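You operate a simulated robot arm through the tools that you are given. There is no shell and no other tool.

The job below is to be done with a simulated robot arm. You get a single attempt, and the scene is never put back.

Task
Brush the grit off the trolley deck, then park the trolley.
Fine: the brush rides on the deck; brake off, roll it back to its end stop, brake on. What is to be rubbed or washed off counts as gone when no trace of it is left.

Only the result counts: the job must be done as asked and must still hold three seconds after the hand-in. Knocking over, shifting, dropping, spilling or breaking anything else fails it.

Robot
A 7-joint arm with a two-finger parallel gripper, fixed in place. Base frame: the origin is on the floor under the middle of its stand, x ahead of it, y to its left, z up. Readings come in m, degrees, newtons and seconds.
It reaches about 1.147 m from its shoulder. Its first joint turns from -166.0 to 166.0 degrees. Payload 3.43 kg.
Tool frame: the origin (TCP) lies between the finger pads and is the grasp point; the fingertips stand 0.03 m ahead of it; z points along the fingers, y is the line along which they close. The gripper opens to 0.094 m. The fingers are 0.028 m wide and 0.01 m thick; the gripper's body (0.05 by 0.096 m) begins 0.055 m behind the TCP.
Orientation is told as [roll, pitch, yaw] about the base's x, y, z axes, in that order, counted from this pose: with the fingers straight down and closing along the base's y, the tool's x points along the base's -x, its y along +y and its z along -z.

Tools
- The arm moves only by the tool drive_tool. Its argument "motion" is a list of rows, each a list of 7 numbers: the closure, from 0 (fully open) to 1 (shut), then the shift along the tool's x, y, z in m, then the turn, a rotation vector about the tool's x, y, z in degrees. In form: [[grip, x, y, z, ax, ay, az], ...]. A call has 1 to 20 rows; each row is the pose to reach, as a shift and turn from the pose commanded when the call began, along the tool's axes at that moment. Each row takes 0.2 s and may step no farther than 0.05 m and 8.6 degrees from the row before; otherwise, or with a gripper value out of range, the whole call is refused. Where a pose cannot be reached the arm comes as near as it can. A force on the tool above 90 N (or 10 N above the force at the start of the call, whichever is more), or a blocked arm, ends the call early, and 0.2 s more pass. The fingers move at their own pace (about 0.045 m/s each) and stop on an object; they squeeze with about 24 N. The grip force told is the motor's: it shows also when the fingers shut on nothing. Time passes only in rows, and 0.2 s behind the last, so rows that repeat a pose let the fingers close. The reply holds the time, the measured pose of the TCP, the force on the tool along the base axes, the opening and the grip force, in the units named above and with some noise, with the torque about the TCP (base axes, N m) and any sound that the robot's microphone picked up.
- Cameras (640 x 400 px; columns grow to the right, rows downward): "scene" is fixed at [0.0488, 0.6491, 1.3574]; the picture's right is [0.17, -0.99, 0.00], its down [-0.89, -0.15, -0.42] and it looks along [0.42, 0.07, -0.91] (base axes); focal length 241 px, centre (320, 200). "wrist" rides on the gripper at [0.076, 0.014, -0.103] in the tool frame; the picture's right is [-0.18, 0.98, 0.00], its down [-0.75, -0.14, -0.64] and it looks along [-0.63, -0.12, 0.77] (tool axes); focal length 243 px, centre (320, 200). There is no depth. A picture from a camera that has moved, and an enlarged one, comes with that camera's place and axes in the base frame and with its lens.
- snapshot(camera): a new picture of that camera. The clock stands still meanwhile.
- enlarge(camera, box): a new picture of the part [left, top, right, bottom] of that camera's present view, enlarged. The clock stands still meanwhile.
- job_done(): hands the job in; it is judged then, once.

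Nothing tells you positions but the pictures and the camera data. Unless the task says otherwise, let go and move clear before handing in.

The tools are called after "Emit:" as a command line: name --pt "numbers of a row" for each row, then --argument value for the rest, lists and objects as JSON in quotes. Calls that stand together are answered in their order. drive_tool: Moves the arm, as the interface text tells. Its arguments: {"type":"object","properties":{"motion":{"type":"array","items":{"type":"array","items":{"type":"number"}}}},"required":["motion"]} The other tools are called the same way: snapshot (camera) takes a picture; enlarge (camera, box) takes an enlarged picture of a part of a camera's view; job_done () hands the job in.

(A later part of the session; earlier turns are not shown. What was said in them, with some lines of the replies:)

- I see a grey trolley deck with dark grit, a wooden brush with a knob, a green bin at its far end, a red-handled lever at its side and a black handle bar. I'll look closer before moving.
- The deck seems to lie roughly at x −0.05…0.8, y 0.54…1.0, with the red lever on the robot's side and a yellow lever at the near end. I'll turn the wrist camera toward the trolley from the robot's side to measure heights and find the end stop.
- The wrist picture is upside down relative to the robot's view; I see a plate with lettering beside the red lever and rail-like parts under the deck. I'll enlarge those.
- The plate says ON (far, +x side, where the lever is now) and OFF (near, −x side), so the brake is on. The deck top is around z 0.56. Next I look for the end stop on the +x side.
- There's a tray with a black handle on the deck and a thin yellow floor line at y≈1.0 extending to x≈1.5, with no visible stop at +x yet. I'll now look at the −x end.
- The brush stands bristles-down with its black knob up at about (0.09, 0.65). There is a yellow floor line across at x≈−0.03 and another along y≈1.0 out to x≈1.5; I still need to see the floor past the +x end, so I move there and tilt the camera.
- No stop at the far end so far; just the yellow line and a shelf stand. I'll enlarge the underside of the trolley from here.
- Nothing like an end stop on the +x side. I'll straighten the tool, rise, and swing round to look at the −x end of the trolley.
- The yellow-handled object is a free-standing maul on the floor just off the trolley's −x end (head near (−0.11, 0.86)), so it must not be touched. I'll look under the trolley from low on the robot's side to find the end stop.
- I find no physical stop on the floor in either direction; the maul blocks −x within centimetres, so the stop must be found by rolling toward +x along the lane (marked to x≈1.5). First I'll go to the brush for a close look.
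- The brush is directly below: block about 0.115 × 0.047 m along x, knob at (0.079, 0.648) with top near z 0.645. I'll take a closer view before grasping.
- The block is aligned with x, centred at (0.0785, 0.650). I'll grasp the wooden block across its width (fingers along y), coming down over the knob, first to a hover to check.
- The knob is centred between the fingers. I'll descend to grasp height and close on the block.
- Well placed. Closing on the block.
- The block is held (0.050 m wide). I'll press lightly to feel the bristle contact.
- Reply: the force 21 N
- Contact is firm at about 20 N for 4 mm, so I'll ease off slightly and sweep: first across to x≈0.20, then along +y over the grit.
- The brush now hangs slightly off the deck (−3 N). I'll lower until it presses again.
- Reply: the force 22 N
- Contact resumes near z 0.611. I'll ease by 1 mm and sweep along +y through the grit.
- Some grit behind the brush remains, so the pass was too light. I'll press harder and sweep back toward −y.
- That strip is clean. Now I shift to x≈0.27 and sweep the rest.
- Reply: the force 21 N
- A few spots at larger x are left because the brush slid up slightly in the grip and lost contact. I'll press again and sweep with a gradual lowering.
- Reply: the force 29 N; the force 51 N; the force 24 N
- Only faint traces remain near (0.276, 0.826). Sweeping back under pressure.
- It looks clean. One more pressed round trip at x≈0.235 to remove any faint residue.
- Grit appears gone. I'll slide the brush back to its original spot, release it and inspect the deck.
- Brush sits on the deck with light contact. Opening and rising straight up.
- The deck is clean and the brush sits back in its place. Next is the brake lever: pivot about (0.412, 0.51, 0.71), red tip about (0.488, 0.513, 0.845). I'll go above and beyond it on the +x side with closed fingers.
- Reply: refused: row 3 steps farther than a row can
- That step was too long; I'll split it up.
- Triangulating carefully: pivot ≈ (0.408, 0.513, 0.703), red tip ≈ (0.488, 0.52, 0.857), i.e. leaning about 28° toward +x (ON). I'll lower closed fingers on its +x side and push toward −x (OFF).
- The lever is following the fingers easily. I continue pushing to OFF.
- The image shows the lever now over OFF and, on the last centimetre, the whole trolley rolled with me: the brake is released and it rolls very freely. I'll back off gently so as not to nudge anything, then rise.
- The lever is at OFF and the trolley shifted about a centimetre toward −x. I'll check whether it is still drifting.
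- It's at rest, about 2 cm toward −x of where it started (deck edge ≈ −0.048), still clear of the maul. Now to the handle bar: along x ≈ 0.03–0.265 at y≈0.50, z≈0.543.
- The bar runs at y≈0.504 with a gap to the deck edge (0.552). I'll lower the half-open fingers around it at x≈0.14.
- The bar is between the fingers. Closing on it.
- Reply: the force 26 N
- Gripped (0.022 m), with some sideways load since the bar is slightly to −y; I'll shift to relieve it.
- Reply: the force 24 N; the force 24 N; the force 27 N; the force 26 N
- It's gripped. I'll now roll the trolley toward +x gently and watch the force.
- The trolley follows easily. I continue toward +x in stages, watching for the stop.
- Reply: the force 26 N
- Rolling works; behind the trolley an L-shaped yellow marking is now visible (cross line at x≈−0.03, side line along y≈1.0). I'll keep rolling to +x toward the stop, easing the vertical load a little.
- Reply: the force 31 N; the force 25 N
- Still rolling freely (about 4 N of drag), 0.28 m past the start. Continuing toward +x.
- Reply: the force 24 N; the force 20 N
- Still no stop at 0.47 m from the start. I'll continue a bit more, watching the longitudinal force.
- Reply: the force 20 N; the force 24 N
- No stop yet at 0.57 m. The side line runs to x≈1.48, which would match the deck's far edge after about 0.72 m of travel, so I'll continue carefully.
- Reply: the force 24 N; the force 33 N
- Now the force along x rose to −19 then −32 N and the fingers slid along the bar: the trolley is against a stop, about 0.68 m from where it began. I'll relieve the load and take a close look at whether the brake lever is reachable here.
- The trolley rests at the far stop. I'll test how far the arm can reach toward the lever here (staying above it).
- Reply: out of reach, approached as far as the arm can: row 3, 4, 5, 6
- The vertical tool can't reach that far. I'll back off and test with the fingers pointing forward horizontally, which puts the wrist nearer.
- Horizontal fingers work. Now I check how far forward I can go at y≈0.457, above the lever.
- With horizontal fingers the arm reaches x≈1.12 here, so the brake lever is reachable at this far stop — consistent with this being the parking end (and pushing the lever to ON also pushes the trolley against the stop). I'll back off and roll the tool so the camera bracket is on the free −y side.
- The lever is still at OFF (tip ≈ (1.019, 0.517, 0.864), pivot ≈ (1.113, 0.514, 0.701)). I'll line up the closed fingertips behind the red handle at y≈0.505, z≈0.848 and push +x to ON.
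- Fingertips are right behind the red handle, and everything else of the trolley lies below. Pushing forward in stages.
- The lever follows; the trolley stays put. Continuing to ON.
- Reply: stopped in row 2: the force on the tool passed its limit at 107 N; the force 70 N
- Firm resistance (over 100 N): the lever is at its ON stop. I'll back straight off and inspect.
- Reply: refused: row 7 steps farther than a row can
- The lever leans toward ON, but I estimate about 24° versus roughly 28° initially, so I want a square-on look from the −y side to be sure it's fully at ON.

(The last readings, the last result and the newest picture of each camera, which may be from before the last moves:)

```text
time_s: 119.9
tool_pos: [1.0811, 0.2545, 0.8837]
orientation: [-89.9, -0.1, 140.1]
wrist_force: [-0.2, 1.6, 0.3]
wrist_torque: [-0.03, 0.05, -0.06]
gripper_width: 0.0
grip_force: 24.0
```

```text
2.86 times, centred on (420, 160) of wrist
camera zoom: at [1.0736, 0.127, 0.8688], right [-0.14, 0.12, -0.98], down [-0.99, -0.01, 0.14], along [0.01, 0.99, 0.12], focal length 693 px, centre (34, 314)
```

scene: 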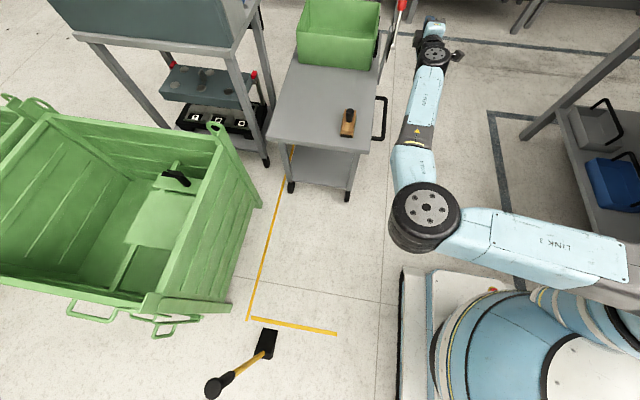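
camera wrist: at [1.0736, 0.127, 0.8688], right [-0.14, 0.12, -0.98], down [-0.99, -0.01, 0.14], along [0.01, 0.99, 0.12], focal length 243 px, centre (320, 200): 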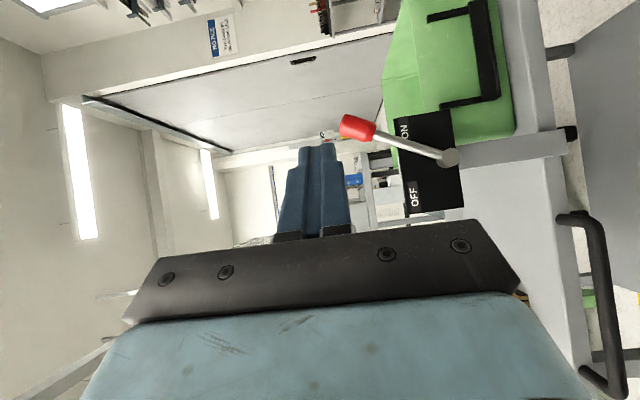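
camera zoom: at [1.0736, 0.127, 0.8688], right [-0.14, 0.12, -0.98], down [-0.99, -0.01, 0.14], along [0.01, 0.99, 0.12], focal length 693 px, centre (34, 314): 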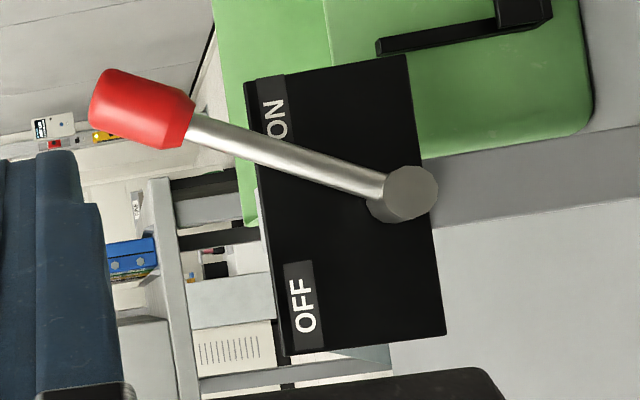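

Measured along the rod from this square view, the lever is at ≈28°, the same as the original ON position. Now I'll check the deck, brush, tray and surroundings once more.

Emit:
enlarge --camera "scene" --box '[250, 0, 420, 200]'

Emit:
enlarge --camera "scene" --box '[270, 70, 390, 160]'

Emit:
enlarge --camera "scene" --box '[180, 280, 360, 400]'

```text
2.00 times, centred on (335, 100) of scene
camera zoom: at [0.0488, 0.6491, 1.3574], right [0.17, -0.99, 0.0], down [-0.89, -0.15, -0.42], along [0.42, 0.07, -0.91], focal length 482 px, centre (290, 400)
```

zoom: 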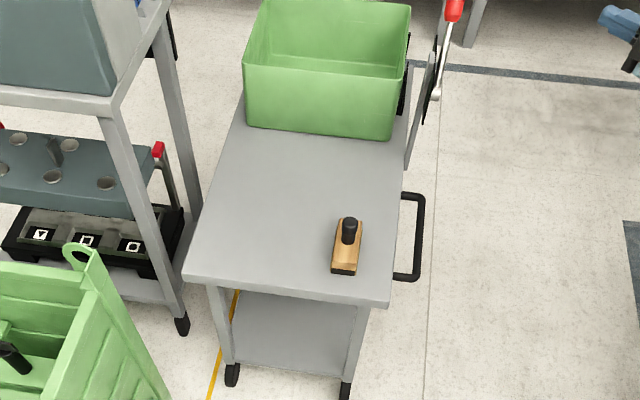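

```text
4.44 times, centred on (330, 115) of scene
camera zoom: at [0.0488, 0.6491, 1.3574], right [0.17, -0.99, 0.0], down [-0.89, -0.15, -0.42], along [0.42, 0.07, -0.91], focal length 1072 px, centre (276, 578)
```

zoom: 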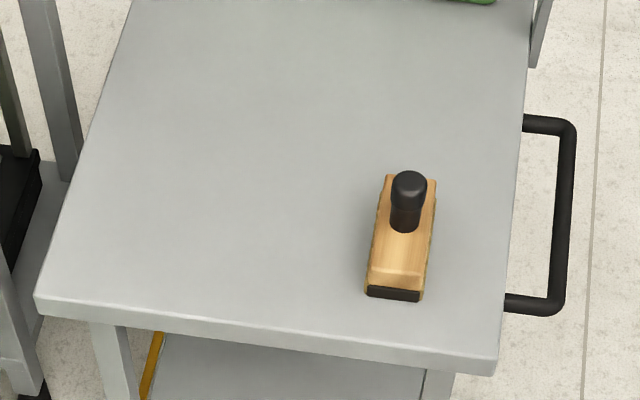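

```text
3.33 times, centred on (270, 340) of scene
camera zoom: at [0.0488, 0.6491, 1.3574], right [0.17, -0.99, 0.0], down [-0.89, -0.15, -0.42], along [0.42, 0.07, -0.91], focal length 804 px, centre (487, -267)
```

zoom: 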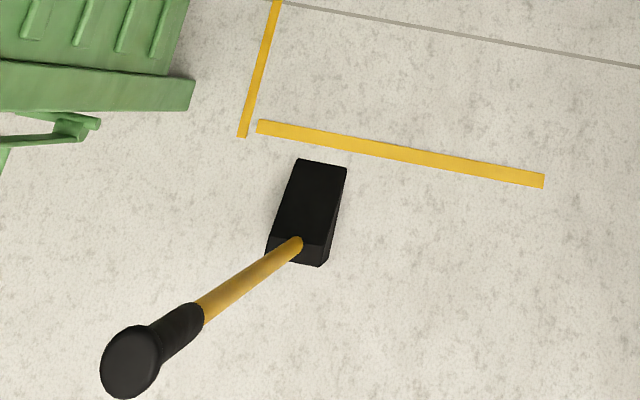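

The deck is clean, the brush stands on it, the tray and maul are undisturbed, the trolley is at its stop and the lever at ON. I'll withdraw the arm well clear and take a last look.

Emit:
drive_tool --pt "0.5 0 0 -0.04 0 0 0" --pt "0.5 0 0 -0.08 0 0 0" --pt "0.5 0 -0.02 -0.12 0 0 0" --pt "0.5 0 -0.04 -0.16 0 0 0" --pt "0.5 0 -0.06 -0.2 0 0 0" --pt "0.5 0 -0.06 -0.2 0 0 0" --pt "0.5 0 -0.06 -0.2 0 0 0"

Emit:
snapshot --camera "scene"

Emit:
snapshot --camera "wrist"

```text
time_s: 121.5
tool_pos: [0.9509, 0.0964, 0.9444]
orientation: [-89.8, 0.0, 140.1]
wrist_force: [-0.2, 0.7, -0.6]
wrist_torque: [0.03, 0.0, -0.02]
gripper_width: 0.0466
grip_force: 0.1
```

```text
taken
```

scene: 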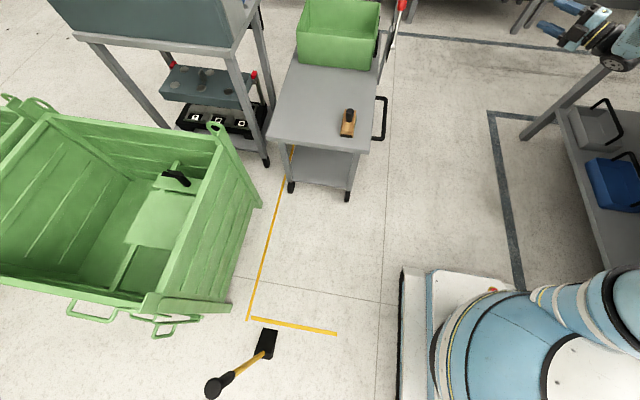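

```text
taken
camera wrist: at [0.9447, -0.0302, 0.9293], right [-0.14, 0.12, -0.98], down [-0.99, -0.01, 0.14], along [0.01, 0.99, 0.12], focal length 243 px, centre (320, 200)
```

wrist: 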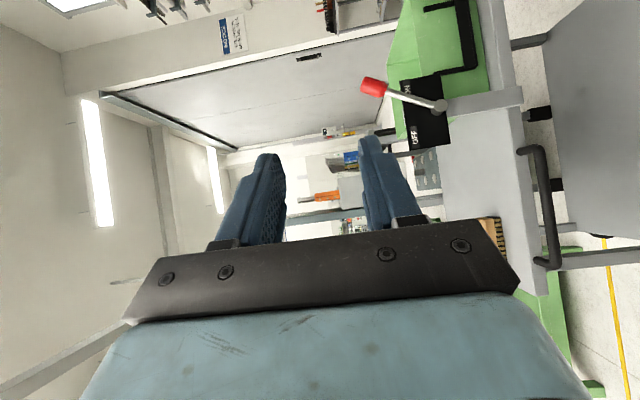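

The deck is clean with the brush standing on it. The trolley sits against the far (+x) stop, where I felt it block, and the brake lever is at ON. The maul, tray and skip look undisturbed, and the arm is clear with nothing held. Handing in.

Emit:
job_done

```text
The job is handed in.
```

The grit is brushed off and the trolley is parked with its brake on. I have handed the job in, but no result came back, so I can't say whether it passed.

- **Brushing:** the grit took several pressed passes of the brush, and close-up pictures afterwards show no trace left. The brush is standing back on the deck where it started and rode along with the trolley.
- **Parking:** I put the brake lever to OFF and rolled the trolley about 0.7 m in +x until it hit a stop. I then pushed the lever back to ON. It ended at about 28°, the same angle as at the start. I did not nudge the trolley afterwards to check that the brake holds.
- **Which end stop:** no stop is visible on the floor at either end, so I had to judge which one was meant. I chose +x because the yellow side line runs that way and the free-standing maul blocks the other direction. If the −x end was meant, the trolley is at the wrong end.
- **Everything else:** while I moved the lever to OFF, the trolley rolled about 2 cm towards the maul without touching it. In the last pictures the maul, the green tray and the skip look undisturbed.

The arm is clear of the trolley and holding nothing.
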